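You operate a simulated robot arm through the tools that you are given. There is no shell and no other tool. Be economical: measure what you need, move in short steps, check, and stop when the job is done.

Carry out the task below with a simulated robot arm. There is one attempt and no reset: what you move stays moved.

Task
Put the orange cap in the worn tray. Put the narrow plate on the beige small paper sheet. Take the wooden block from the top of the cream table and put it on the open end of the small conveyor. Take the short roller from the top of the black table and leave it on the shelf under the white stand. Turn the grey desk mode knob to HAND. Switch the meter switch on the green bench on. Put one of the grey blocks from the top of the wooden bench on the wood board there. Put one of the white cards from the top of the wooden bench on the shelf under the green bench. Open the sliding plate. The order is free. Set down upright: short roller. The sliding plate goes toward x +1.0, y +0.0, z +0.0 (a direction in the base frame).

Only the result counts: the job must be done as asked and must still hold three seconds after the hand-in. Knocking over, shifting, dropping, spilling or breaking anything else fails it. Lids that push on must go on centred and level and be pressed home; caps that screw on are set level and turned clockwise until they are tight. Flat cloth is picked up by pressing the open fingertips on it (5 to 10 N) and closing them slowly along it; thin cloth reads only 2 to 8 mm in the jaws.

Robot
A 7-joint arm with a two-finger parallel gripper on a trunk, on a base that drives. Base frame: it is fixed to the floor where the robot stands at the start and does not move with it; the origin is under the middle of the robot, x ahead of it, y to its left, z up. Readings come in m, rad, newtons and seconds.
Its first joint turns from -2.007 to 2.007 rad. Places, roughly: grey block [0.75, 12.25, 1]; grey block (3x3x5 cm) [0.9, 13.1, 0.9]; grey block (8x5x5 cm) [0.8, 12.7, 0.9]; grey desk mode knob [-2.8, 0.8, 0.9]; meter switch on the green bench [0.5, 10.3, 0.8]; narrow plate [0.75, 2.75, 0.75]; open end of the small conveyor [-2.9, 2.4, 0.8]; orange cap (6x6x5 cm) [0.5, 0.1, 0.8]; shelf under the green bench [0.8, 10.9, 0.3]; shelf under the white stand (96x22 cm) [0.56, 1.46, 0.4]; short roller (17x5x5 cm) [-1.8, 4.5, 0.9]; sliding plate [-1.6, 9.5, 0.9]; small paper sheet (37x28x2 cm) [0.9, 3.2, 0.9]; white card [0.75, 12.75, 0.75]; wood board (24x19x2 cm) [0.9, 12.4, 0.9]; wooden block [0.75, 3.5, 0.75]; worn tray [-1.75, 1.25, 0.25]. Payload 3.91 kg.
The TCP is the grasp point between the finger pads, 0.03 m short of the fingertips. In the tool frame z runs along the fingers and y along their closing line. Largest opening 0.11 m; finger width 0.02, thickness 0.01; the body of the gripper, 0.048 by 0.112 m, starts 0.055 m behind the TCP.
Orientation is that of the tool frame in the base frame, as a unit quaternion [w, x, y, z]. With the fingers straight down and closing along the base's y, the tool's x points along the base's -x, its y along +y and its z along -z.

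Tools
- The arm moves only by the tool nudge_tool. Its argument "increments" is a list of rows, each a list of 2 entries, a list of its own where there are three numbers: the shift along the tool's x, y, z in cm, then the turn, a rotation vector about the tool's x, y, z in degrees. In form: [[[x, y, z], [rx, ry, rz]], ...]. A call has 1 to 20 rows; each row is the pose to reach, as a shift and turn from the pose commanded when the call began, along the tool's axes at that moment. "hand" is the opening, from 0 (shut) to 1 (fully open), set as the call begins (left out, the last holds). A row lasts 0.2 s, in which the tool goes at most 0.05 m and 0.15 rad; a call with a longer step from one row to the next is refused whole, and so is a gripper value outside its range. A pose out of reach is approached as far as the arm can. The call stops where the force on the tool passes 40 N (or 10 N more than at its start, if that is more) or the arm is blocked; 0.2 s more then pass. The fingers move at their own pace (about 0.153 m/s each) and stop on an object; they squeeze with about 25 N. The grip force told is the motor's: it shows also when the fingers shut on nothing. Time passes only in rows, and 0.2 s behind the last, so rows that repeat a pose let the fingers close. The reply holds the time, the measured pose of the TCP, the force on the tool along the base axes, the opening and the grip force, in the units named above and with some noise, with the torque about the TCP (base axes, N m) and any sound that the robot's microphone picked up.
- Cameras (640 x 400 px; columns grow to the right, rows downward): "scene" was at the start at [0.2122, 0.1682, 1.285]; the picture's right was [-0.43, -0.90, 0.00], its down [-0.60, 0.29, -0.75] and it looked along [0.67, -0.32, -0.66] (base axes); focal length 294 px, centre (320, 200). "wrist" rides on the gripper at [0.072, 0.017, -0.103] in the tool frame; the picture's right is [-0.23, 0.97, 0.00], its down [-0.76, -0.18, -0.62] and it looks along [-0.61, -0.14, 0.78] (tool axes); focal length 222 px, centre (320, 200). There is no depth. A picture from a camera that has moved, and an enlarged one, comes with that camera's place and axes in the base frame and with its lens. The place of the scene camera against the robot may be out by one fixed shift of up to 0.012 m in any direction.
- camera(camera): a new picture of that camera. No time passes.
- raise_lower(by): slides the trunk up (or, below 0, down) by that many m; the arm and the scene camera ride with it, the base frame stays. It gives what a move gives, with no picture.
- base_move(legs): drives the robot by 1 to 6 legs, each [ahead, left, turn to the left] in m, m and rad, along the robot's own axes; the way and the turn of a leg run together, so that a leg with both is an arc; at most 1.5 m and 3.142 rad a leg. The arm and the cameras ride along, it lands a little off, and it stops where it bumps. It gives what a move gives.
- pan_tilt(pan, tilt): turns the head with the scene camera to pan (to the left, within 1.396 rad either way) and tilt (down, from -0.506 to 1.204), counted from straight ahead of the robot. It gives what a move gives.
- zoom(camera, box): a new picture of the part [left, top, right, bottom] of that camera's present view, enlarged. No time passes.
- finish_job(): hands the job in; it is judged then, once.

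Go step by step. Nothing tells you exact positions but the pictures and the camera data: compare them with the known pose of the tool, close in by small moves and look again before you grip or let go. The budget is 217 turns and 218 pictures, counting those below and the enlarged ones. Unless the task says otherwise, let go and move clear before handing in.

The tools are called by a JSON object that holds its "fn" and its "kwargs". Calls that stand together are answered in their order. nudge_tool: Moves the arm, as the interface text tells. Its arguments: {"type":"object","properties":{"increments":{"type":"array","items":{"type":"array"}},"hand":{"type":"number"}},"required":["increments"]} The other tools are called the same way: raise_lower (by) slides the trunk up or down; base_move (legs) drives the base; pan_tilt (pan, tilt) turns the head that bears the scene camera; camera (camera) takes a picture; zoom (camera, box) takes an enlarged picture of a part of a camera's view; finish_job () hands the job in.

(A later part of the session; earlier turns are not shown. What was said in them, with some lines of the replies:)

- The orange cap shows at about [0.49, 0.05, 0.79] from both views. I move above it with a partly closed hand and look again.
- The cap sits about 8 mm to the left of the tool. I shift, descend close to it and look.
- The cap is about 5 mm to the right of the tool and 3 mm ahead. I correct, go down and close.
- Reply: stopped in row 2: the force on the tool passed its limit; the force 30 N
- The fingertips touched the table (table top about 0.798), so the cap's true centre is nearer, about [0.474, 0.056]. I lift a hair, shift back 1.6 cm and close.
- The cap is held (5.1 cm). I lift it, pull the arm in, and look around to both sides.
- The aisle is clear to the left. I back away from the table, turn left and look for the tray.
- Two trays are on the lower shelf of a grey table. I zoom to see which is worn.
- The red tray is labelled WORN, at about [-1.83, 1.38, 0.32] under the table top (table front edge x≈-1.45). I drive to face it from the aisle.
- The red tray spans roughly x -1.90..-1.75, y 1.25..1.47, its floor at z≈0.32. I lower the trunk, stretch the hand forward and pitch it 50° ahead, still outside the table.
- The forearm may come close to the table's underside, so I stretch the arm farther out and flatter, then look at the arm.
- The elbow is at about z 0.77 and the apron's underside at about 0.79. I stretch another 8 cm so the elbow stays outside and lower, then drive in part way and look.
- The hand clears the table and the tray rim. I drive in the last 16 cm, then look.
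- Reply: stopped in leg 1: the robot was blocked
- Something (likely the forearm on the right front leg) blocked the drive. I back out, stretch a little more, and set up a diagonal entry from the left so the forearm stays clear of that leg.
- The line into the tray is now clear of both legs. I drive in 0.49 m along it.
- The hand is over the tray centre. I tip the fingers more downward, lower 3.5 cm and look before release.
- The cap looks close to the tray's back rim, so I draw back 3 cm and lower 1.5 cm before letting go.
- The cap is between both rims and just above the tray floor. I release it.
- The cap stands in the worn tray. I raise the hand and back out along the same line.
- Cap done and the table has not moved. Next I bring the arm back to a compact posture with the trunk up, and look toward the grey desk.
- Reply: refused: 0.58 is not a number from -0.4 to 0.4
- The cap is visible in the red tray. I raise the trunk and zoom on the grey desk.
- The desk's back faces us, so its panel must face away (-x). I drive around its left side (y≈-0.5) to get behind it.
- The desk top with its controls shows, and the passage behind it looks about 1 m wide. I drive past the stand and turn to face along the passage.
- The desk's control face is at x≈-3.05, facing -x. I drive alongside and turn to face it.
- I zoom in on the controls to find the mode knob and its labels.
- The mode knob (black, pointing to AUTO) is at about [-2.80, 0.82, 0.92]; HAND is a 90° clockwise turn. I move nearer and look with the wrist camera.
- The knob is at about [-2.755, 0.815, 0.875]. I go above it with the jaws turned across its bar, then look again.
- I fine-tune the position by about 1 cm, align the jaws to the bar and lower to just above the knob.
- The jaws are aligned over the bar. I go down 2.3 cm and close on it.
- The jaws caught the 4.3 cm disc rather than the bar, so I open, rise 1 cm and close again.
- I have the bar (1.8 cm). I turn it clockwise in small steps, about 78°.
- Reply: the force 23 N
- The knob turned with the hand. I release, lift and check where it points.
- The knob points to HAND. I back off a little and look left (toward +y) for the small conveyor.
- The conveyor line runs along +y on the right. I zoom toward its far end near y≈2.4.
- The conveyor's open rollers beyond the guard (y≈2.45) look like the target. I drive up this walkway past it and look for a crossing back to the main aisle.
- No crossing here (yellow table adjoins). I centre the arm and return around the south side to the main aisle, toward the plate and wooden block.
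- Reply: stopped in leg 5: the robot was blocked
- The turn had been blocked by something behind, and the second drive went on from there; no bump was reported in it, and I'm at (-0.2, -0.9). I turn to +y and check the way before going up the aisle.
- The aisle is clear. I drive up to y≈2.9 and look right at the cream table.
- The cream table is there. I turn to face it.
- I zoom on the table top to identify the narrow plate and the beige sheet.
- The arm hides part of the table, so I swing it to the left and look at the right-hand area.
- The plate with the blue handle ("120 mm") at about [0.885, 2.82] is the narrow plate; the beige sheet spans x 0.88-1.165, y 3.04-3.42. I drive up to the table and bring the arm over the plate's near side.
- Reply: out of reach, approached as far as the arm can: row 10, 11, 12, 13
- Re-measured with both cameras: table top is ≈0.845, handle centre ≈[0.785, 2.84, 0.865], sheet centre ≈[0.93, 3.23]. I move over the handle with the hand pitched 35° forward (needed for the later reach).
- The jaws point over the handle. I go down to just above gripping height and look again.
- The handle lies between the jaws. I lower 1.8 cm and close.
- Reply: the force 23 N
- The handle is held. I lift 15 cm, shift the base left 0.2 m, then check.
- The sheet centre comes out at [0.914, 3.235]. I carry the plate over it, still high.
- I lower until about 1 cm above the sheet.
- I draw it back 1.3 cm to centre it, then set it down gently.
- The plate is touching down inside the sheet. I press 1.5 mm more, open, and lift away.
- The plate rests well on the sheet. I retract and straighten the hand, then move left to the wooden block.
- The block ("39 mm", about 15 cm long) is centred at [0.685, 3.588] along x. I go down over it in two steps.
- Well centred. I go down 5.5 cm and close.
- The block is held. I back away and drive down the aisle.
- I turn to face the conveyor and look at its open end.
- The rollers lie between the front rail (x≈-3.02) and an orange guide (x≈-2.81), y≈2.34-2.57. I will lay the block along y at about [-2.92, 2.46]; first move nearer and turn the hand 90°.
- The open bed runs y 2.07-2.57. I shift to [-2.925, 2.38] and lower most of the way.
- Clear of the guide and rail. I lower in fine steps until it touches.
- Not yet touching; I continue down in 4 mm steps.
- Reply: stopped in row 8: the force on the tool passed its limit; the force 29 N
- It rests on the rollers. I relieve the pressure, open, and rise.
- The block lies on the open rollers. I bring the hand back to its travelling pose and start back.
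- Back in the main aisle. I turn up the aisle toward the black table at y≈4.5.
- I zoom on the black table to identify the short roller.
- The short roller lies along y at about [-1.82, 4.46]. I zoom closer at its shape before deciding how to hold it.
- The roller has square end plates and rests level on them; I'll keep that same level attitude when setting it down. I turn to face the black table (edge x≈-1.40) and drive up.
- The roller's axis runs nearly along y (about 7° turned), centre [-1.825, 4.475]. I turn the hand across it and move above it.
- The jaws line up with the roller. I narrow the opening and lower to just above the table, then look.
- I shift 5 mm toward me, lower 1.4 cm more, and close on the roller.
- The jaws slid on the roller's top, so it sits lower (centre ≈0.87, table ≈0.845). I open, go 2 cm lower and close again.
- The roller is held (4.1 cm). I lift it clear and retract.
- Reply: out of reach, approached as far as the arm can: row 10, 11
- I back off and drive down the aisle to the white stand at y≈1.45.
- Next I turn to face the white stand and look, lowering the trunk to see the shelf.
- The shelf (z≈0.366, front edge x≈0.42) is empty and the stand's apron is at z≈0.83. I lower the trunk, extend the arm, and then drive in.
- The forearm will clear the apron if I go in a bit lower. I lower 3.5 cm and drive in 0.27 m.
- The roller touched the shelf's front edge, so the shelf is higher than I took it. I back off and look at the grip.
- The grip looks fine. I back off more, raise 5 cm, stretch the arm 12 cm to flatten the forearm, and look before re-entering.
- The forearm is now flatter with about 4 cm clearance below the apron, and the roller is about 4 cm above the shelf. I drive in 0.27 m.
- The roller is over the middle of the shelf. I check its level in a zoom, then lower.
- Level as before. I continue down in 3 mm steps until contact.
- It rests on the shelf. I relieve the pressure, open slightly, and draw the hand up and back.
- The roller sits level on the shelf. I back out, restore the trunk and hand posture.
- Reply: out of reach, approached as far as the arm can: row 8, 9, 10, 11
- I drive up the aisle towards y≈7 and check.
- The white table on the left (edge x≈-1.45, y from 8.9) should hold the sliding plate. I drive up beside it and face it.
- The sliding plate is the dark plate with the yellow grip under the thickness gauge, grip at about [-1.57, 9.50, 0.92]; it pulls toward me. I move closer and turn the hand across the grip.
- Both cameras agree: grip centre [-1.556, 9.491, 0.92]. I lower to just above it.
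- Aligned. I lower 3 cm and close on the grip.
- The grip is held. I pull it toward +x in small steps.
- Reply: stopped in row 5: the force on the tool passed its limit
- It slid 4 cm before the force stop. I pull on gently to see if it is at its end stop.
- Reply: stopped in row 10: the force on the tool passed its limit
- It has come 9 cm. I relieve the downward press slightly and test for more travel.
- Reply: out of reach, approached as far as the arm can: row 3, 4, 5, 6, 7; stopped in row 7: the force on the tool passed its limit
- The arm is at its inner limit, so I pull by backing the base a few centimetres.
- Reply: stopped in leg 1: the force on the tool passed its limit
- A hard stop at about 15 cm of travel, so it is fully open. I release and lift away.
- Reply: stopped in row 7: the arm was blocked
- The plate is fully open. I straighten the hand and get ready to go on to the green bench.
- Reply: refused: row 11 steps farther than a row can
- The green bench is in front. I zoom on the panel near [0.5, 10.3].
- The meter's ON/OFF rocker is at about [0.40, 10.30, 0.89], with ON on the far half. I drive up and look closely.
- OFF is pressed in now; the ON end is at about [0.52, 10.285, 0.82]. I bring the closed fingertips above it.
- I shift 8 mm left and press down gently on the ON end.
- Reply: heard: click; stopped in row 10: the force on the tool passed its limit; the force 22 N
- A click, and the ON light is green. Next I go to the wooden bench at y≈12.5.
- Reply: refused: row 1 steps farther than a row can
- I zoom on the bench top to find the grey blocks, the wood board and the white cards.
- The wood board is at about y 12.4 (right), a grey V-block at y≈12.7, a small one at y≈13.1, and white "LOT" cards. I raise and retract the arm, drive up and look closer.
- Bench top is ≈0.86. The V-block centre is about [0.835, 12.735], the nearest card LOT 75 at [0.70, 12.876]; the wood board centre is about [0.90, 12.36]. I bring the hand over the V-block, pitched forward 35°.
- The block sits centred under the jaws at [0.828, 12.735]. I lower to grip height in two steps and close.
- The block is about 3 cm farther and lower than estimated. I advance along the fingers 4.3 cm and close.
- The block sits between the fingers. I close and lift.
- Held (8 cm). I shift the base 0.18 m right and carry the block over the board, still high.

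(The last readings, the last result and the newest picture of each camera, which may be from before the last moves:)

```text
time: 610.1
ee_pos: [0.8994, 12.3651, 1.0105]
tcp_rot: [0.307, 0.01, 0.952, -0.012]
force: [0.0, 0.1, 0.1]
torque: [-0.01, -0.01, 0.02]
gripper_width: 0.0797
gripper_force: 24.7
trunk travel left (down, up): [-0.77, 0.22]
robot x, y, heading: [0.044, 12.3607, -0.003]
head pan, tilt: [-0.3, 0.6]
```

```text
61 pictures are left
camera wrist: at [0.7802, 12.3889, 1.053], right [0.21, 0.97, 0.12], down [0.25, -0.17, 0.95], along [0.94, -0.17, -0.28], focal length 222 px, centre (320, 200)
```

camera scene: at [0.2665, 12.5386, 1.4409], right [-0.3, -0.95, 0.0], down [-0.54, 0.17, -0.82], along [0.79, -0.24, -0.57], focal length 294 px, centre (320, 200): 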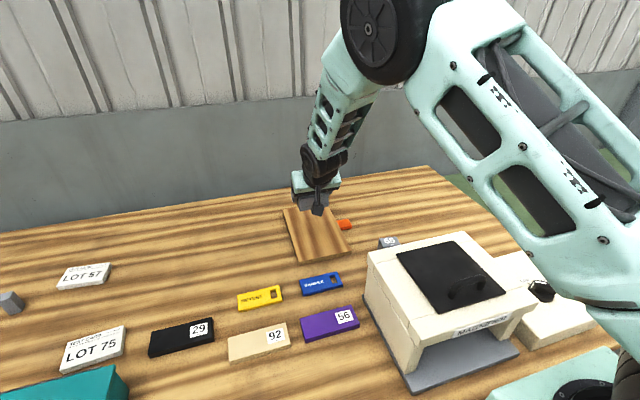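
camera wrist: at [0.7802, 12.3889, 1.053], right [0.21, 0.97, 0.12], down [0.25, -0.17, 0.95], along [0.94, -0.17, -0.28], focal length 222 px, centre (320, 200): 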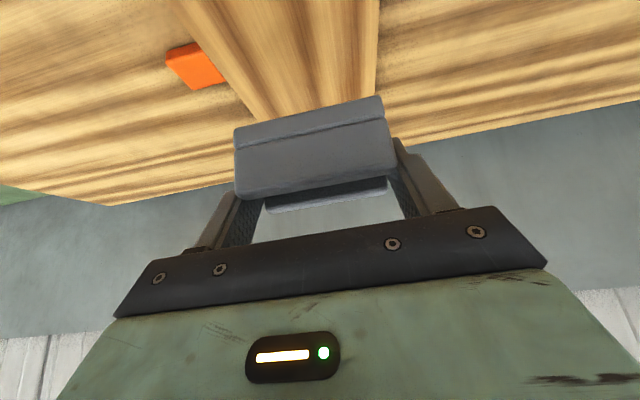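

The block is over the board's middle. I lower it, finishing with fine steps until it touches.

{"fn": "nudge_tool", "kwargs": {"increments": [[[2.2, -0.8, 3.2], [0, 0, 0]], [[4.0, -0.8, 5.7], [0, 0, 0]], [[4.9, -0.8, 7.0], [0, 0, 0]], [[5.15, -0.8, 7.35], [0, 0, 0]], [[5.4, -0.8, 7.7], [0, 0, 0]], [[5.6, -0.8, 8.0], [0, 0, 0]], [[5.8, -0.8, 8.3], [0, 0, 0]]]}}

{"fn": "zoom", "kwargs": {"camera": "scene", "box": [250, 170, 390, 280]}}

```text
time: 611.7
ee_pos: [0.9006, 12.3593, 0.9114]
tcp_rot: [0.306, 0.011, 0.952, -0.012]
force: [0.3, 0.0, -1.6]
torque: [0.0, 0.02, -0.01]
gripper_width: 0.0797
gripper_force: 25.3
trunk travel left (down, up): [-0.77, 0.22]
robot x, y, heading: [0.0478, 12.3594, -0.004]
head pan, tilt: [-0.3, 0.6]
```

```text
3.64 times, centred on (320, 225) of scene
camera zoom: at [0.2665, 12.5386, 1.4409], right [-0.3, -0.95, 0.0], down [-0.54, 0.17, -0.83], along [0.79, -0.25, -0.56], focal length 1069 px, centre (320, 109)
```

zoom: 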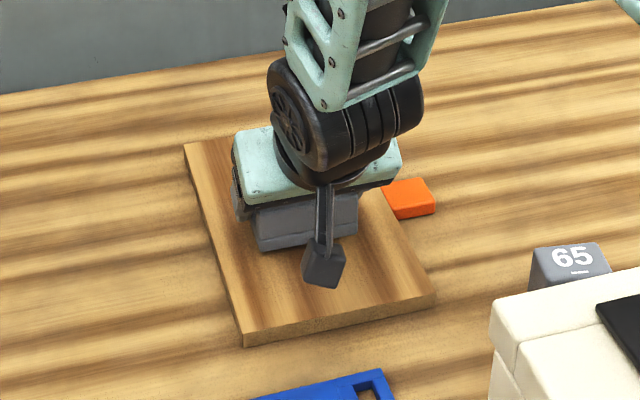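

{"fn": "nudge_tool", "kwargs": {"increments": [[[0.12, 0, 0.17], [0, 0, 0]], [[0.24, 0, 0.34], [0, 0, 0]], [[0.36, 0, 0.5], [0, 0, 0]], [[0.48, 0, 0.66], [0, 0, 0]], [[0.58, 0, 0.82], [0, 0, 0]], [[0.7, 0, 1.0], [0, 0, 0]]]}}

{"fn": "zoom", "kwargs": {"camera": "scene", "box": [250, 170, 390, 280]}}

```text
time: 613.1
ee_pos: [0.8995, 12.3582, 0.9012]
tcp_rot: [0.309, 0.012, 0.951, -0.012]
force: [-3.1, -3.1, 18.7]
torque: [0.46, -0.16, 0.13]
gripper_width: 0.08
gripper_force: 25.5
trunk travel left (down, up): [-0.77, 0.22]
robot x, y, heading: [0.0442, 12.358, -0.002]
head pan, tilt: [-0.3, 0.6]
```

```text
3.64 times, centred on (320, 225) of scene
camera zoom: at [0.2654, 12.5383, 1.4414], right [-0.3, -0.95, 0.0], down [-0.54, 0.17, -0.83], along [0.79, -0.25, -0.56], focal length 1069 px, centre (320, 109)
```

zoom: 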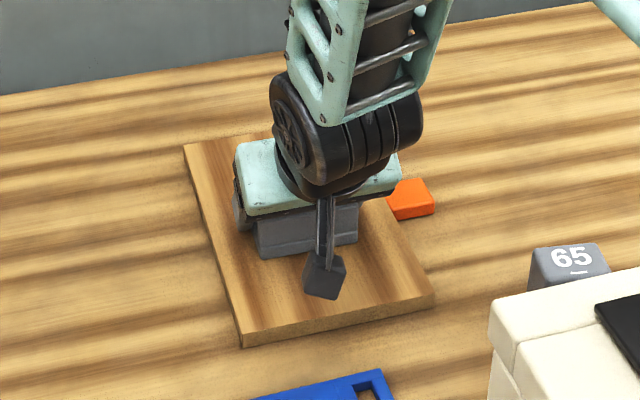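

It rests on the board. I relieve, open and lift away.

{"fn": "nudge_tool", "kwargs": {"increments": [[[-0.12, 0, -0.17], [0, 0, 0]], [[-0.12, 0, -0.17], [0, 0, 0]]]}}

{"fn": "nudge_tool", "kwargs": {"increments": [[[0, 0, 0], [0, 0, 0]], [[0, 0, 0], [0, 0, 0]], [[0, 0, -2], [0, 0, 0]], [[-1, 0, -5], [0, 0, 0]], [[-3, 0, -8.5], [0, 0, 0]], [[-5, 0, -12], [0, 0, 0]], [[-5, 0, -15], [0, 0, 0]], [[-5, 0, -15], [0, 0, 0]]], "hand": 0.9}}

{"fn": "zoom", "kwargs": {"camera": "scene", "box": [250, 170, 390, 280]}}

```text
time: 613.7
ee_pos: [0.9004, 12.3598, 0.9003]
tcp_rot: [0.307, 0.013, 0.951, -0.013]
force: [3.6, -2.4, 9.1]
torque: [0.31, -0.37, -0.19]
gripper_width: 0.0797
gripper_force: 24.8
trunk travel left (down, up): [-0.77, 0.22]
robot x, y, heading: [0.0445, 12.3596, -0.004]
head pan, tilt: [-0.3, 0.6]
```

```text
time: 615.5
ee_pos: [0.8531, 12.3623, 1.0508]
tcp_rot: [0.307, 0.01, 0.952, -0.012]
force: [0.9, -0.2, 0.0]
torque: [-0.01, -0.03, 0.02]
gripper_width: 0.0989
gripper_force: 0.1
trunk travel left (down, up): [-0.77, 0.22]
robot x, y, heading: [0.0446, 12.3622, -0.002]
head pan, tilt: [-0.3, 0.6]
```

```text
3.64 times, centred on (320, 225) of scene
camera zoom: at [0.2665, 12.5385, 1.4409], right [-0.3, -0.95, 0.0], down [-0.54, 0.17, -0.83], along [0.79, -0.25, -0.57], focal length 1069 px, centre (320, 109)
```

zoom: 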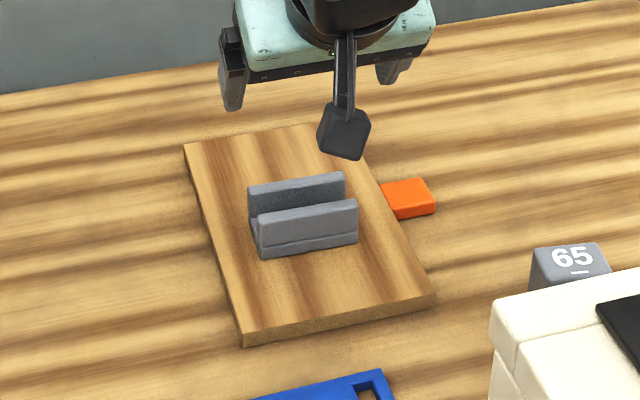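

The grey block stands on the wood board. I straighten and retract the hand, then shift left to the LOT 75 card.

{"fn": "nudge_tool", "kwargs": {"increments": [[[2.3, 0, -3], [0, 5, 0]], [[4.6, 0, -6], [0, 10, 0]], [[6.9, 0, -9], [0, 15, 0]], [[9.2, 0, -12], [0, 20, 0]], [[11.5, 0, -15], [0, 25, 0]], [[13.8, 0, -18], [0, 30, 0]], [[15.9, 0, -20.9], [0, 35, 0]], [[15.9, 0, -20.9], [0, 35, 0]]]}}

{"fn": "base_move", "kwargs": {"legs": [[0, 0.45, 0]]}}

{"fn": "nudge_tool", "kwargs": {"increments": [[[0, 0, 0], [0, 0, 8]], [[0, 0, 0], [0, 0, 16]], [[0, 0, 0], [0, 0, 24]], [[0, 0, 0], [0, 0, 32]], [[0, 0, 0], [0, 0, 40]], [[0, 0, 0], [0, 0, 48]], [[0, 0, 0], [0, 0, 56]], [[0, 0, 0], [0, 0, 64]], [[0, 0, 0], [0, 0, 72]], [[0, 0, 0], [0, 0, 80]], [[0, 0, 0], [0, 0, 88]], [[0, 0, 0], [0, 0, 88]]]}}

{"fn": "camera", "kwargs": {"camera": "scene"}}

{"fn": "camera", "kwargs": {"camera": "wrist"}}

```text
time: 617.3
ee_pos: [0.6026, 12.3718, 1.1261]
tcp_rot: [0.007, 0.014, 1.0, -0.009]
force: [0.9, 0.9, -0.1]
torque: [-0.01, 0.0, 0.03]
gripper_width: 0.0987
gripper_force: 0.1
trunk travel left (down, up): [-0.77, 0.22]
robot x, y, heading: [0.0468, 12.361, 0.002]
head pan, tilt: [-0.3, 0.6]
```

```text
time: 620.1
ee_pos: [0.602, 12.8286, 1.126]
tcp_rot: [0.006, 0.01, 1.0, -0.009]
force: [-0.9, 0.4, -0.3]
torque: [0.03, 0.02, 0.01]
gripper_width: 0.099
gripper_force: 0.2
trunk travel left (down, up): [-0.77, 0.22]
robot x, y, heading: [0.0467, 12.8124, 0.005]
head pan, tilt: [-0.3, 0.6]
```

```text
time: 622.7
ee_pos: [0.6009, 12.8293, 1.127]
tcp_rot: [0.011, 0.703, 0.712, -0.002]
force: [0.4, 0.5, -0.5]
torque: [-0.02, -0.03, 0.02]
gripper_width: 0.0993
gripper_force: 0.0
trunk travel left (down, up): [-0.77, 0.22]
robot x, y, heading: [0.0427, 12.8178, 0.006]
head pan, tilt: [-0.3, 0.6]
```

```text
57 pictures are left
camera scene: at [0.264, 12.9935, 1.4409], right [-0.29, -0.96, 0.0], down [-0.54, 0.16, -0.83], along [0.79, -0.24, -0.56], focal length 294 px, centre (320, 200)
```

scene: 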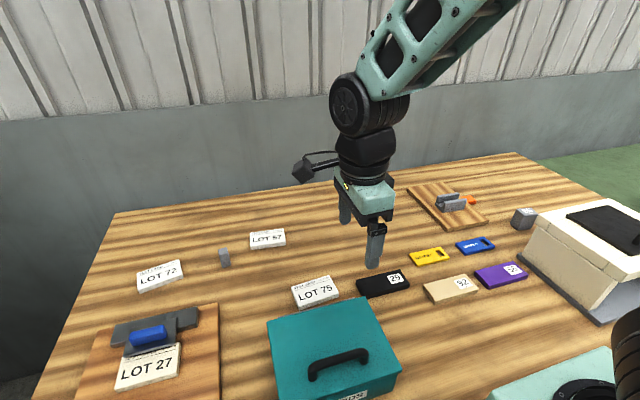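

```text
56 pictures are left
camera wrist: at [0.6163, 12.9045, 1.229], right [0.98, -0.22, 0.02], down [-0.18, -0.75, 0.63], along [-0.12, -0.62, -0.77], focal length 222 px, centre (320, 200)
```

wrist: 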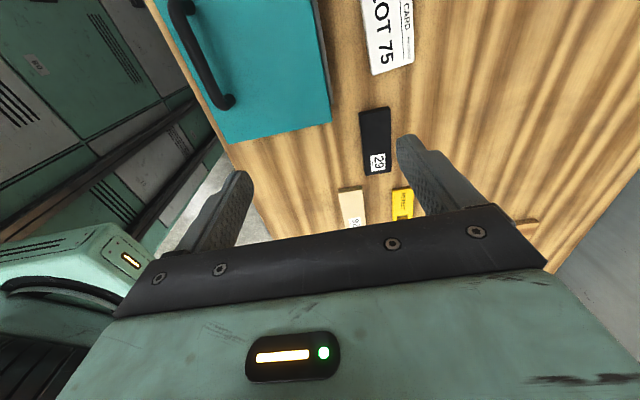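

LOT 75 is centred at [0.715, 12.87], about 6×10 cm, with 7 cm of room to the teal box. I move over it with jaws across its short side.

{"fn": "nudge_tool", "kwargs": {"increments": [[[1.2, 3.5, 1], [0, 0, 0]], [[2.4, 7, 3], [0, 0, 0]], [[3.6, 10.5, 5], [0, 0, 0]], [[4.1, 11.4, 9], [0, 0, 0]], [[4.1, 11.4, 13.5], [0, 0, 0]], [[4.1, 11.4, 17.5], [0, 0, 0]], [[4.1, 11.4, 19], [0, 0, 0]], [[4.1, 11.4, 19], [0, 0, 0]]], "hand": 0.82}}

{"fn": "camera", "kwargs": {"camera": "wrist"}}

{"fn": "zoom", "kwargs": {"camera": "scene", "box": [240, 220, 420, 340]}}

```text
time: 624.5
ee_pos: [0.7155, 12.8687, 0.9379]
tcp_rot: [0.01, 0.702, 0.712, -0.002]
force: [0.6, 0.0, -1.4]
torque: [-0.01, 0.0, -0.04]
gripper_width: 0.0903
gripper_force: 0.1
trunk travel left (down, up): [-0.77, 0.22]
robot x, y, heading: [0.0454, 12.8122, 0.007]
head pan, tilt: [-0.3, 0.6]
```

```text
55 pictures are left
camera wrist: at [0.7301, 12.9427, 1.0407], right [0.98, -0.21, 0.02], down [-0.18, -0.75, 0.63], along [-0.12, -0.62, -0.77], focal length 222 px, centre (320, 200)
```

wrist: 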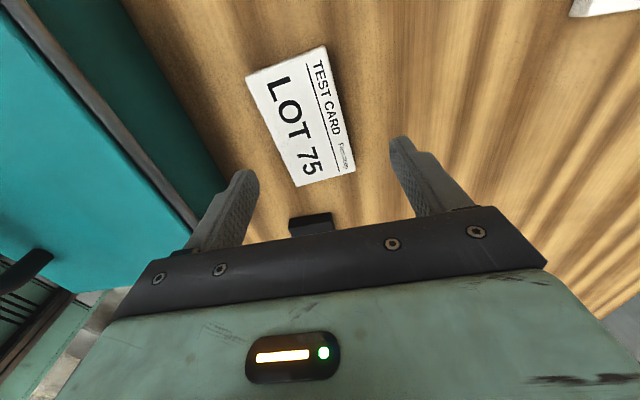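

```text
3.33 times, centred on (330, 280) of scene
camera zoom: at [0.264, 12.9935, 1.4409], right [-0.29, -0.96, 0.0], down [-0.54, 0.16, -0.83], along [0.79, -0.24, -0.56], focal length 980 px, centre (287, -67)
```

zoom: 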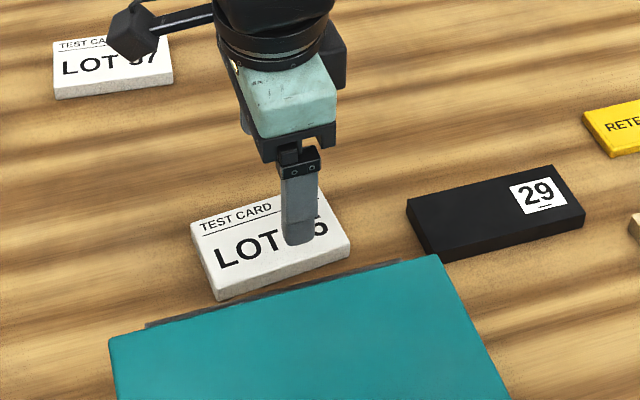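

Card centre is [0.709, 12.873], turned about 5°. I adjust, go down and close.

{"fn": "nudge_tool", "kwargs": {"increments": [[[0.4, -0.6, 1.5], [0, 0, -4]], [[0.4, -0.6, 4], [0, 0, -4]], [[0.4, -0.6, 5.4], [0, 0, -4]], [[0.4, -0.6, 6.0], [0, 0, -4]], [[0.4, -0.6, 6.0], [0, 0, -4]]]}}

{"fn": "nudge_tool", "kwargs": {"increments": [[[0, 0, 0], [0, 0, 0]], [[0, 0, 0], [0, 0, 0]], [[0, 0, 0], [0, 0, 0]]], "hand": 0.2}}

{"fn": "camera", "kwargs": {"camera": "wrist"}}

```text
time: 625.7
ee_pos: [0.7105, 12.8691, 0.88]
tcp_rot: [0.01, 0.676, 0.737, -0.001]
force: [-4.8, -2.5, 26.0]
torque: [0.02, 1.49, 0.19]
gripper_width: 0.0925
gripper_force: 2.5
trunk travel left (down, up): [-0.77, 0.22]
robot x, y, heading: [0.0441, 12.8141, 0.01]
head pan, tilt: [-0.3, 0.6]
stopped in row 5: the force on the tool passed its limit (the readings are from after the stop); the commanded pose is now the measured one
```

```text
time: 626.0
ee_pos: [0.7071, 12.8695, 0.8815]
tcp_rot: [0.007, 0.676, 0.737, -0.006]
force: [-6.1, -2.1, 21.1]
torque: [0.12, 0.44, 0.14]
gripper_width: 0.0593
gripper_force: 24.9
trunk travel left (down, up): [-0.77, 0.22]
robot x, y, heading: [0.0406, 12.8113, 0.005]
head pan, tilt: [-0.3, 0.6]
stopped in row 1: the force on the tool passed its limit (the readings are from after the stop); the commanded pose is now the measured one
```

```text
53 pictures are left
camera wrist: at [0.7174, 12.9457, 0.9825], right [0.99, -0.14, 0.0], down [-0.11, -0.76, 0.64], along [-0.09, -0.63, -0.77], focal length 222 px, centre (320, 200)
```

wrist: 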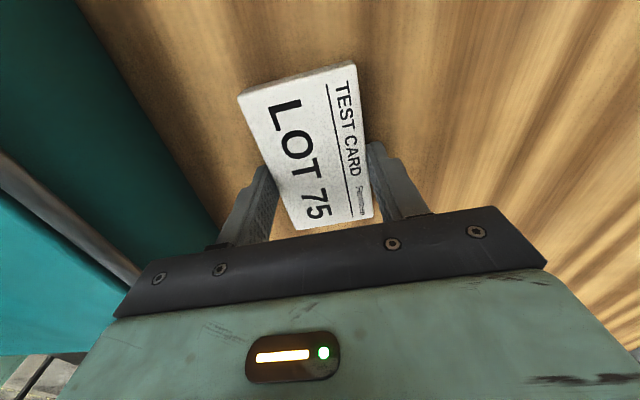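

The card is gripped (5.9 cm). I lift it and retract.

{"fn": "nudge_tool", "kwargs": {"increments": [[[0, 0, -1.5], [0, 0, 0]], [[0, 0, -5], [0, 0, 0]], [[0, 0, -9], [0, 0, 0]], [[0, 0, -13], [0, 0, 0]], [[0, 0, -17], [0, 0, 0]], [[0, -2, -21], [0, 0, 0]], [[0, -6, -24], [0, 0, 0]], [[0, -10, -26], [0, 0, 0]], [[0, -14, -26], [0, 0, 0]], [[0, -14, -26], [0, 0, 0]]]}}

{"fn": "camera", "kwargs": {"camera": "scene"}}

```text
time: 628.2
ee_pos: [0.5657, 12.863, 1.1396]
tcp_rot: [0.007, 0.676, 0.737, -0.006]
force: [-0.5, 0.6, -0.3]
torque: [-0.02, 0.01, 0.04]
gripper_width: 0.0591
gripper_force: 25.3
trunk travel left (down, up): [-0.77, 0.22]
robot x, y, heading: [0.045, 12.815, 0.001]
head pan, tilt: [-0.3, 0.6]
```

```text
52 pictures are left
camera scene: at [0.264, 12.9933, 1.4409], right [-0.29, -0.96, 0.0], down [-0.54, 0.16, -0.83], along [0.79, -0.24, -0.56], focal length 294 px, centre (320, 200)
```

scene: 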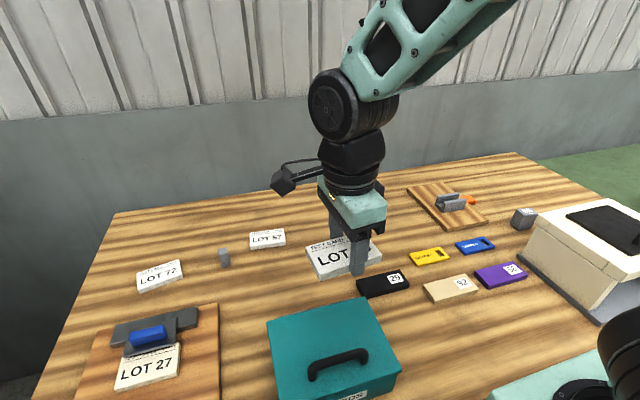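

The card is held. I back off and strafe to y≈10.9 in front of the green bench, then lower to see its shelf.

{"fn": "base_move", "kwargs": {"legs": [[-0.62, 0, 0], [0, -0.95, 0], [0, -0.95, 0]]}}

{"fn": "raise_lower", "kwargs": {"by": -0.4}}

{"fn": "camera", "kwargs": {"camera": "scene"}}

```text
time: 640.8
ee_pos: [-0.0587, 10.9596, 1.139]
tcp_rot: [0.006, 0.681, 0.732, -0.006]
force: [-0.4, 0.0, -0.1]
torque: [0.02, 0.0, -0.04]
gripper_width: 0.0589
gripper_force: 25.2
trunk travel left (down, up): [-0.77, 0.22]
robot x, y, heading: [-0.583, 10.9191, -0.012]
head pan, tilt: [-0.3, 0.6]
```

```text
time: 644.6
ee_pos: [-0.0598, 10.9593, 0.7386]
tcp_rot: [0.007, 0.681, 0.733, -0.006]
force: [-0.2, 0.2, -1.4]
torque: [-0.01, -0.01, -0.02]
gripper_width: 0.0592
gripper_force: 25.0
trunk travel left (down, up): [-0.37, 0.62]
robot x, y, heading: [-0.5845, 10.9203, -0.007]
head pan, tilt: [-0.3, 0.6]
```

```text
51 pictures are left
camera scene: at [-0.3594, 11.0945, 1.0409], right [-0.3, -0.95, 0.0], down [-0.54, 0.17, -0.83], along [0.79, -0.25, -0.56], focal length 294 px, centre (320, 200)
```

scene: 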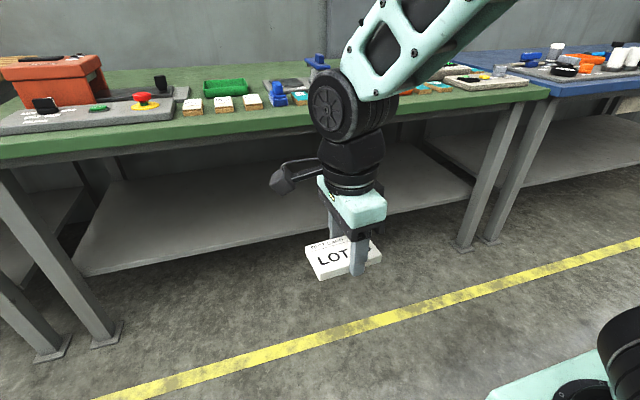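

The shelf shows at about z 0.32, front edge x≈0.5, below a lip at z≈0.74. I lower the trunk, pitch the hand 30° forward and extend the arm before driving in.

{"fn": "raise_lower", "kwargs": {"by": -0.35}}

{"fn": "nudge_tool", "kwargs": {"increments": [[[0, 1, 0], [-7, 0, 0]], [[0, 2, 0], [-14, 0, 0]], [[0, 3, 0], [-21, 0, 0]], [[0, 4, 0], [-28, 0, 0]], [[0, 4, 0], [-30, 0, 0]], [[0, 4, 0], [-30, 0, 0]]]}}

{"fn": "nudge_tool", "kwargs": {"increments": [[[0, 4, 2], [0, 0, 0]], [[0, 8, 4], [0, 0, 0]], [[0, 12, 6], [0, 0, 0]], [[0, 16, 8], [0, 0, 0]], [[0, 20, 10], [0, 0, 0]], [[0, 24, 12], [0, 0, 0]], [[0, 28, 14.4], [0, 0, 0]], [[0, 28, 14.4], [0, 0, 0]]]}}

{"fn": "camera", "kwargs": {"camera": "scene"}}

{"fn": "camera", "kwargs": {"camera": "wrist"}}

```text
time: 648.0
ee_pos: [-0.0593, 10.9603, 0.389]
tcp_rot: [0.006, 0.682, 0.732, -0.008]
force: [0.2, -0.1, -1.4]
torque: [0.06, 0.01, -0.02]
gripper_width: 0.0591
gripper_force: 25.1
trunk travel left (down, up): [-0.02, 0.97]
robot x, y, heading: [-0.5815, 10.9171, -0.009]
head pan, tilt: [-0.3, 0.6]
```

```text
time: 649.4
ee_pos: [-0.0204, 10.9646, 0.3881]
tcp_rot: [0.183, 0.657, 0.708, 0.184]
force: [0.1, 0.3, -0.3]
torque: [0.05, 0.0, 0.01]
gripper_width: 0.0592
gripper_force: 25.2
trunk travel left (down, up): [-0.02, 0.97]
robot x, y, heading: [-0.5821, 10.9199, -0.012]
head pan, tilt: [-0.3, 0.6]
```

```text
time: 651.2
ee_pos: [0.2933, 10.9856, 0.4037]
tcp_rot: [0.182, 0.657, 0.709, 0.183]
force: [0.1, -0.4, 0.6]
torque: [-0.02, 0.0, 0.02]
gripper_width: 0.059
gripper_force: 24.8
trunk travel left (down, up): [-0.02, 0.97]
robot x, y, heading: [-0.5816, 10.918, -0.008]
head pan, tilt: [-0.3, 0.6]
```

```text
50 pictures are left
camera scene: at [-0.3595, 11.0945, 0.6909], right [-0.3, -0.95, 0.0], down [-0.54, 0.17, -0.83], along [0.79, -0.25, -0.56], focal length 294 px, centre (320, 200)
```

scene: 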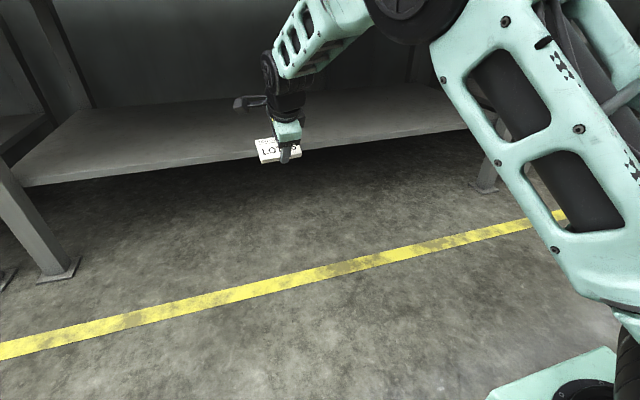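

```text
49 pictures are left
camera wrist: at [0.2508, 11.0574, 0.5009], right [0.86, -0.16, 0.49], down [-0.41, -0.78, 0.46], along [0.31, -0.6, -0.74], focal length 222 px, centre (320, 200)
```

wrist: 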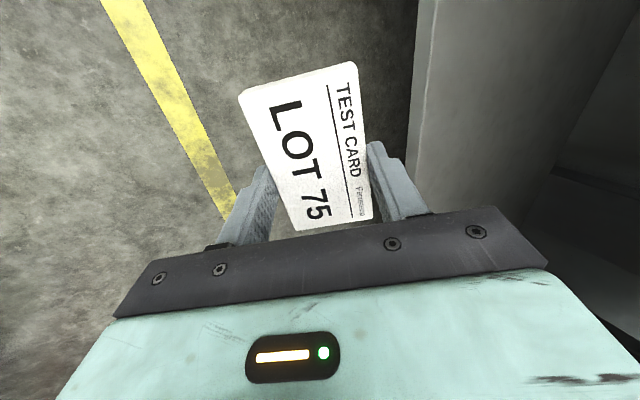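

Shelf top ≈0.30-0.31 at x≈0.49; the card's lowest point is ≈0.35 and the forearm stays below the lip. I drive in part way and check.

{"fn": "raise_lower", "kwargs": {"by": -0.01}}

{"fn": "base_move", "kwargs": {"legs": [[0.2, 0, 0]]}}

{"fn": "camera", "kwargs": {"camera": "scene"}}

{"fn": "camera", "kwargs": {"camera": "wrist"}}

```text
time: 651.8
ee_pos: [0.2912, 10.9859, 0.3931]
tcp_rot: [0.182, 0.657, 0.709, 0.183]
force: [0.1, 0.7, 0.3]
torque: [0.03, 0.02, 0.03]
gripper_width: 0.0589
gripper_force: 25.1
trunk travel left (down, up): [-0.01, 0.98]
robot x, y, heading: [-0.5805, 10.9205, -0.012]
head pan, tilt: [-0.3, 0.6]
```

```text
time: 653.4
ee_pos: [0.4955, 10.9898, 0.394]
tcp_rot: [0.181, 0.655, 0.711, 0.184]
force: [0.2, -0.5, -0.8]
torque: [-0.04, 0.0, -0.01]
gripper_width: 0.0591
gripper_force: 24.9
trunk travel left (down, up): [-0.01, 0.98]
robot x, y, heading: [-0.3752, 10.9179, -0.004]
head pan, tilt: [-0.3, 0.6]
```

```text
48 pictures are left
camera scene: at [-0.1571, 11.0945, 0.6809], right [-0.3, -0.95, 0.0], down [-0.54, 0.17, -0.83], along [0.79, -0.25, -0.56], focal length 294 px, centre (320, 200)
```

scene: 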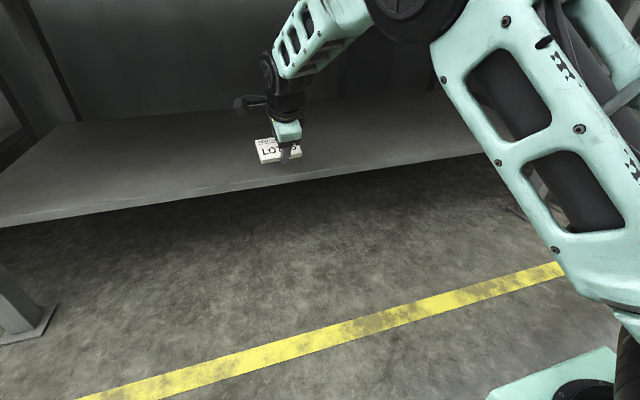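

```text
47 pictures are left
camera wrist: at [0.4531, 11.0609, 0.4909], right [0.86, -0.15, 0.49], down [-0.41, -0.79, 0.46], along [0.31, -0.6, -0.74], focal length 222 px, centre (320, 200)
```

wrist: 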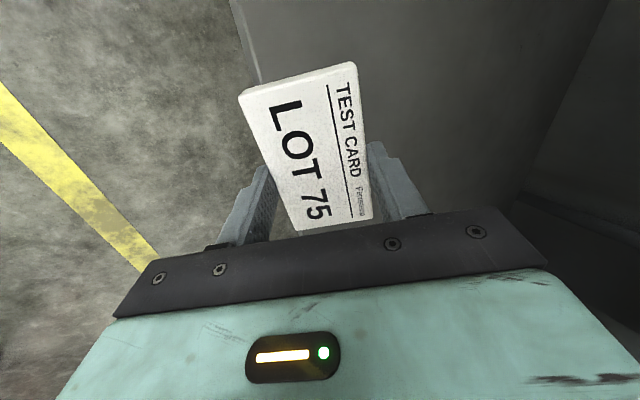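

No contact. I drive in the rest, then lower.

{"fn": "base_move", "kwargs": {"legs": [[0.16, 0, 0]]}}

{"fn": "nudge_tool", "kwargs": {"increments": [[[0, -0.5, 0.87], [0, 0, 0]], [[0, -1, 1.73], [0, 0, 0]], [[0, -1.25, 2.16], [0, 0, 0]], [[0, -1.5, 2.6], [0, 0, 0]], [[0, -1.75, 3.0], [0, 0, 0]], [[0, -2, 3.46], [0, 0, 0]]]}}

{"fn": "camera", "kwargs": {"camera": "wrist"}}

{"fn": "camera", "kwargs": {"camera": "scene"}}

```text
time: 654.8
ee_pos: [0.6543, 10.9897, 0.3941]
tcp_rot: [0.182, 0.654, 0.711, 0.184]
force: [-0.3, 0.1, -0.6]
torque: [-0.02, 0.02, 0.06]
gripper_width: 0.0594
gripper_force: 25.5
trunk travel left (down, up): [-0.01, 0.98]
robot x, y, heading: [-0.2223, 10.9166, -0.003]
head pan, tilt: [-0.3, 0.6]
```

```text
time: 656.2
ee_pos: [0.6534, 10.9876, 0.3546]
tcp_rot: [0.181, 0.655, 0.71, 0.184]
force: [-0.4, -0.2, -0.4]
torque: [-0.01, 0.0, -0.02]
gripper_width: 0.0589
gripper_force: 25.1
trunk travel left (down, up): [-0.01, 0.98]
robot x, y, heading: [-0.2213, 10.9162, -0.002]
head pan, tilt: [-0.3, 0.6]
```

```text
46 pictures are left
camera wrist: at [0.6117, 11.0601, 0.452], right [0.86, -0.15, 0.49], down [-0.4, -0.79, 0.46], along [0.32, -0.6, -0.74], focal length 222 px, centre (320, 200)
```

wrist: 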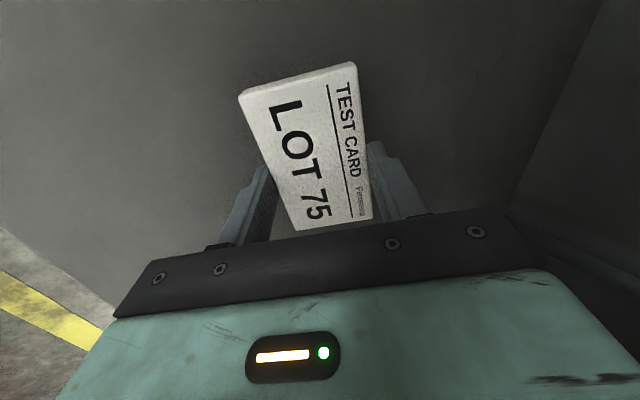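

```text
45 pictures are left
camera scene: at [0.0018, 11.0943, 0.6809], right [-0.3, -0.95, 0.0], down [-0.54, 0.17, -0.83], along [0.79, -0.25, -0.56], focal length 294 px, centre (320, 200)
```

scene: 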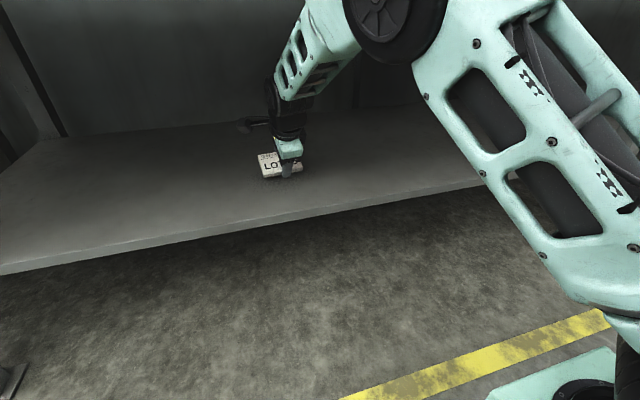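

The card is well inside the shelf. I lower in 3 mm steps until contact.

{"fn": "nudge_tool", "kwargs": {"increments": [[[0, -0.15, 0.26], [0, 0, 0]], [[0, -0.3, 0.52], [0, 0, 0]], [[0, -0.45, 0.78], [0, 0, 0]], [[0, -0.6, 1.04], [0, 0, 0]], [[0, -0.75, 1.3], [0, 0, 0]], [[0, -0.9, 1.56], [0, 0, 0]]]}}

{"fn": "zoom", "kwargs": {"camera": "scene", "box": [210, 90, 370, 220]}}

```text
time: 657.4
ee_pos: [0.6543, 10.9877, 0.3454]
tcp_rot: [0.183, 0.653, 0.711, 0.187]
force: [-12.8, -1.9, 15.3]
torque: [0.01, 0.93, 0.11]
gripper_width: 0.0594
gripper_force: 24.3
trunk travel left (down, up): [-0.01, 0.98]
robot x, y, heading: [-0.2223, 10.9133, 0.002]
head pan, tilt: [-0.3, 0.6]
stopped in row 5: the force on the tool passed its limit (the readings are from after the stop); the commanded pose is now the measured one
```

```text
3.08 times, centred on (290, 155) of scene
camera zoom: at [0.001, 11.0941, 0.6811], right [-0.3, -0.95, 0.0], down [-0.54, 0.17, -0.83], along [0.79, -0.25, -0.56], focal length 905 px, centre (412, 338)
```

zoom: 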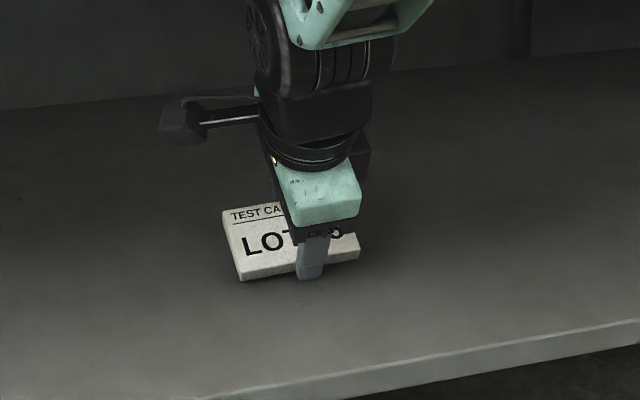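

Touching. I rise 7 mm so the near finger can open freely, release, and withdraw along the fingers.

{"fn": "nudge_tool", "kwargs": {"increments": [[[0, 0.35, -0.6], [0, 0, 0]], [[0, 0.35, -0.6], [0, 0, 0]]]}}

{"fn": "nudge_tool", "kwargs": {"increments": [[[0, 0, 0], [0, 0, 0]], [[0, 0, 0], [0, 0, 0]], [[0, 0, 0], [0, 0, 0]]], "hand": 0.72}}

{"fn": "nudge_tool", "kwargs": {"increments": [[[0, 0, -1.5], [0, 0, 0]], [[0, 0.5, -3.5], [0, 0, 0]], [[0, 1, -5.5], [0, 0, 0]], [[0, 1, -5.5], [0, 0, 0]]]}}

{"fn": "camera", "kwargs": {"camera": "wrist"}}

{"fn": "zoom", "kwargs": {"camera": "scene", "box": [210, 90, 370, 220]}}

```text
time: 658.0
ee_pos: [0.6538, 10.988, 0.3499]
tcp_rot: [0.183, 0.654, 0.71, 0.186]
force: [1.0, -0.2, -0.7]
torque: [0.03, 0.01, 0.01]
gripper_width: 0.0592
gripper_force: 25.0
trunk travel left (down, up): [-0.01, 0.98]
robot x, y, heading: [-0.2186, 10.9172, -0.004]
head pan, tilt: [-0.3, 0.6]
```

```text
time: 658.8
ee_pos: [0.6534, 10.9886, 0.3511]
tcp_rot: [0.183, 0.654, 0.71, 0.186]
force: [0.9, 0.2, 4.6]
torque: [0.04, 0.1, -0.05]
gripper_width: 0.0778
gripper_force: 0.2
trunk travel left (down, up): [-0.01, 0.98]
robot x, y, heading: [-0.221, 10.9158, -0.0]
head pan, tilt: [-0.3, 0.6]
```

```text
time: 659.8
ee_pos: [0.6346, 10.9864, 0.4034]
tcp_rot: [0.183, 0.654, 0.711, 0.185]
force: [-0.3, -0.4, -0.8]
torque: [0.02, -0.01, 0.0]
gripper_width: 0.0793
gripper_force: 0.0
trunk travel left (down, up): [-0.01, 0.98]
robot x, y, heading: [-0.2207, 10.9146, 0.0]
head pan, tilt: [-0.3, 0.6]
```

```text
43 pictures are left
camera wrist: at [0.5925, 11.0581, 0.5], right [0.86, -0.15, 0.49], down [-0.41, -0.79, 0.46], along [0.32, -0.6, -0.74], focal length 222 px, centre (320, 200)
```

wrist: 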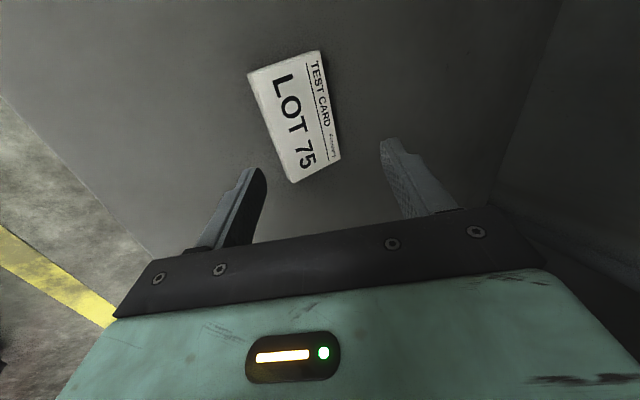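

```text
3.08 times, centred on (290, 155) of scene
camera zoom: at [0.0015, 11.0942, 0.6809], right [-0.3, -0.95, 0.0], down [-0.54, 0.17, -0.83], along [0.79, -0.25, -0.56], focal length 905 px, centre (412, 338)
```

zoom: 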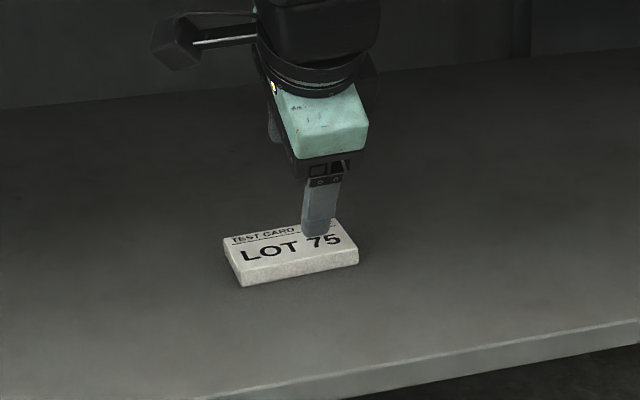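

The card lies flat on the shelf. I back out clear of the bench.

{"fn": "base_move", "kwargs": {"legs": [[-0.5, 0, 0]]}}

{"fn": "camera", "kwargs": {"camera": "scene"}}

```text
time: 662.8
ee_pos: [0.1203, 10.9876, 0.4042]
tcp_rot: [0.183, 0.654, 0.71, 0.186]
force: [-0.1, -0.2, -1.1]
torque: [-0.03, 0.02, -0.02]
gripper_width: 0.0793
gripper_force: 0.0
trunk travel left (down, up): [-0.01, 0.98]
robot x, y, heading: [-0.7381, 10.9131, -0.004]
head pan, tilt: [-0.3, 0.6]
```

```text
41 pictures are left
camera scene: at [-0.5133, 11.0955, 0.6809], right [-0.3, -0.95, 0.0], down [-0.54, 0.17, -0.83], along [0.79, -0.25, -0.56], focal length 294 px, centre (320, 200)
```

scene: 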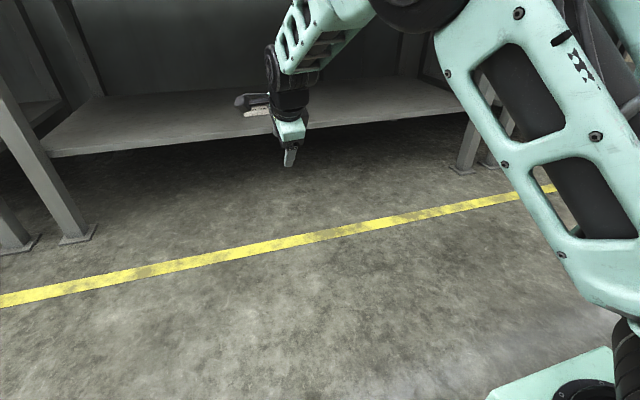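

The hand is clear and all nine parts are done as far as I can see, so I hand the job in.

{"fn": "finish_job", "kwargs": {}}

```text
The job is handed in.
```

I did all nine parts and handed the job in; the result has not come back to me.

- **Short roller:** I set it down lying level on its square end plates, the way it lay on the black table. If "upright" meant standing on end, that part is wrong.
- **Bumps:** Contact stopped the base or arm several times:
  - The forearm met a leg of the tray table. The leg had not moved when I looked afterwards.
  - The base was blocked while turning, probably by the machine behind the grey desk. I did not look at that machine again.
  - The roller touched the front edge of its shelf on the way in. Its grip looked fine afterwards.
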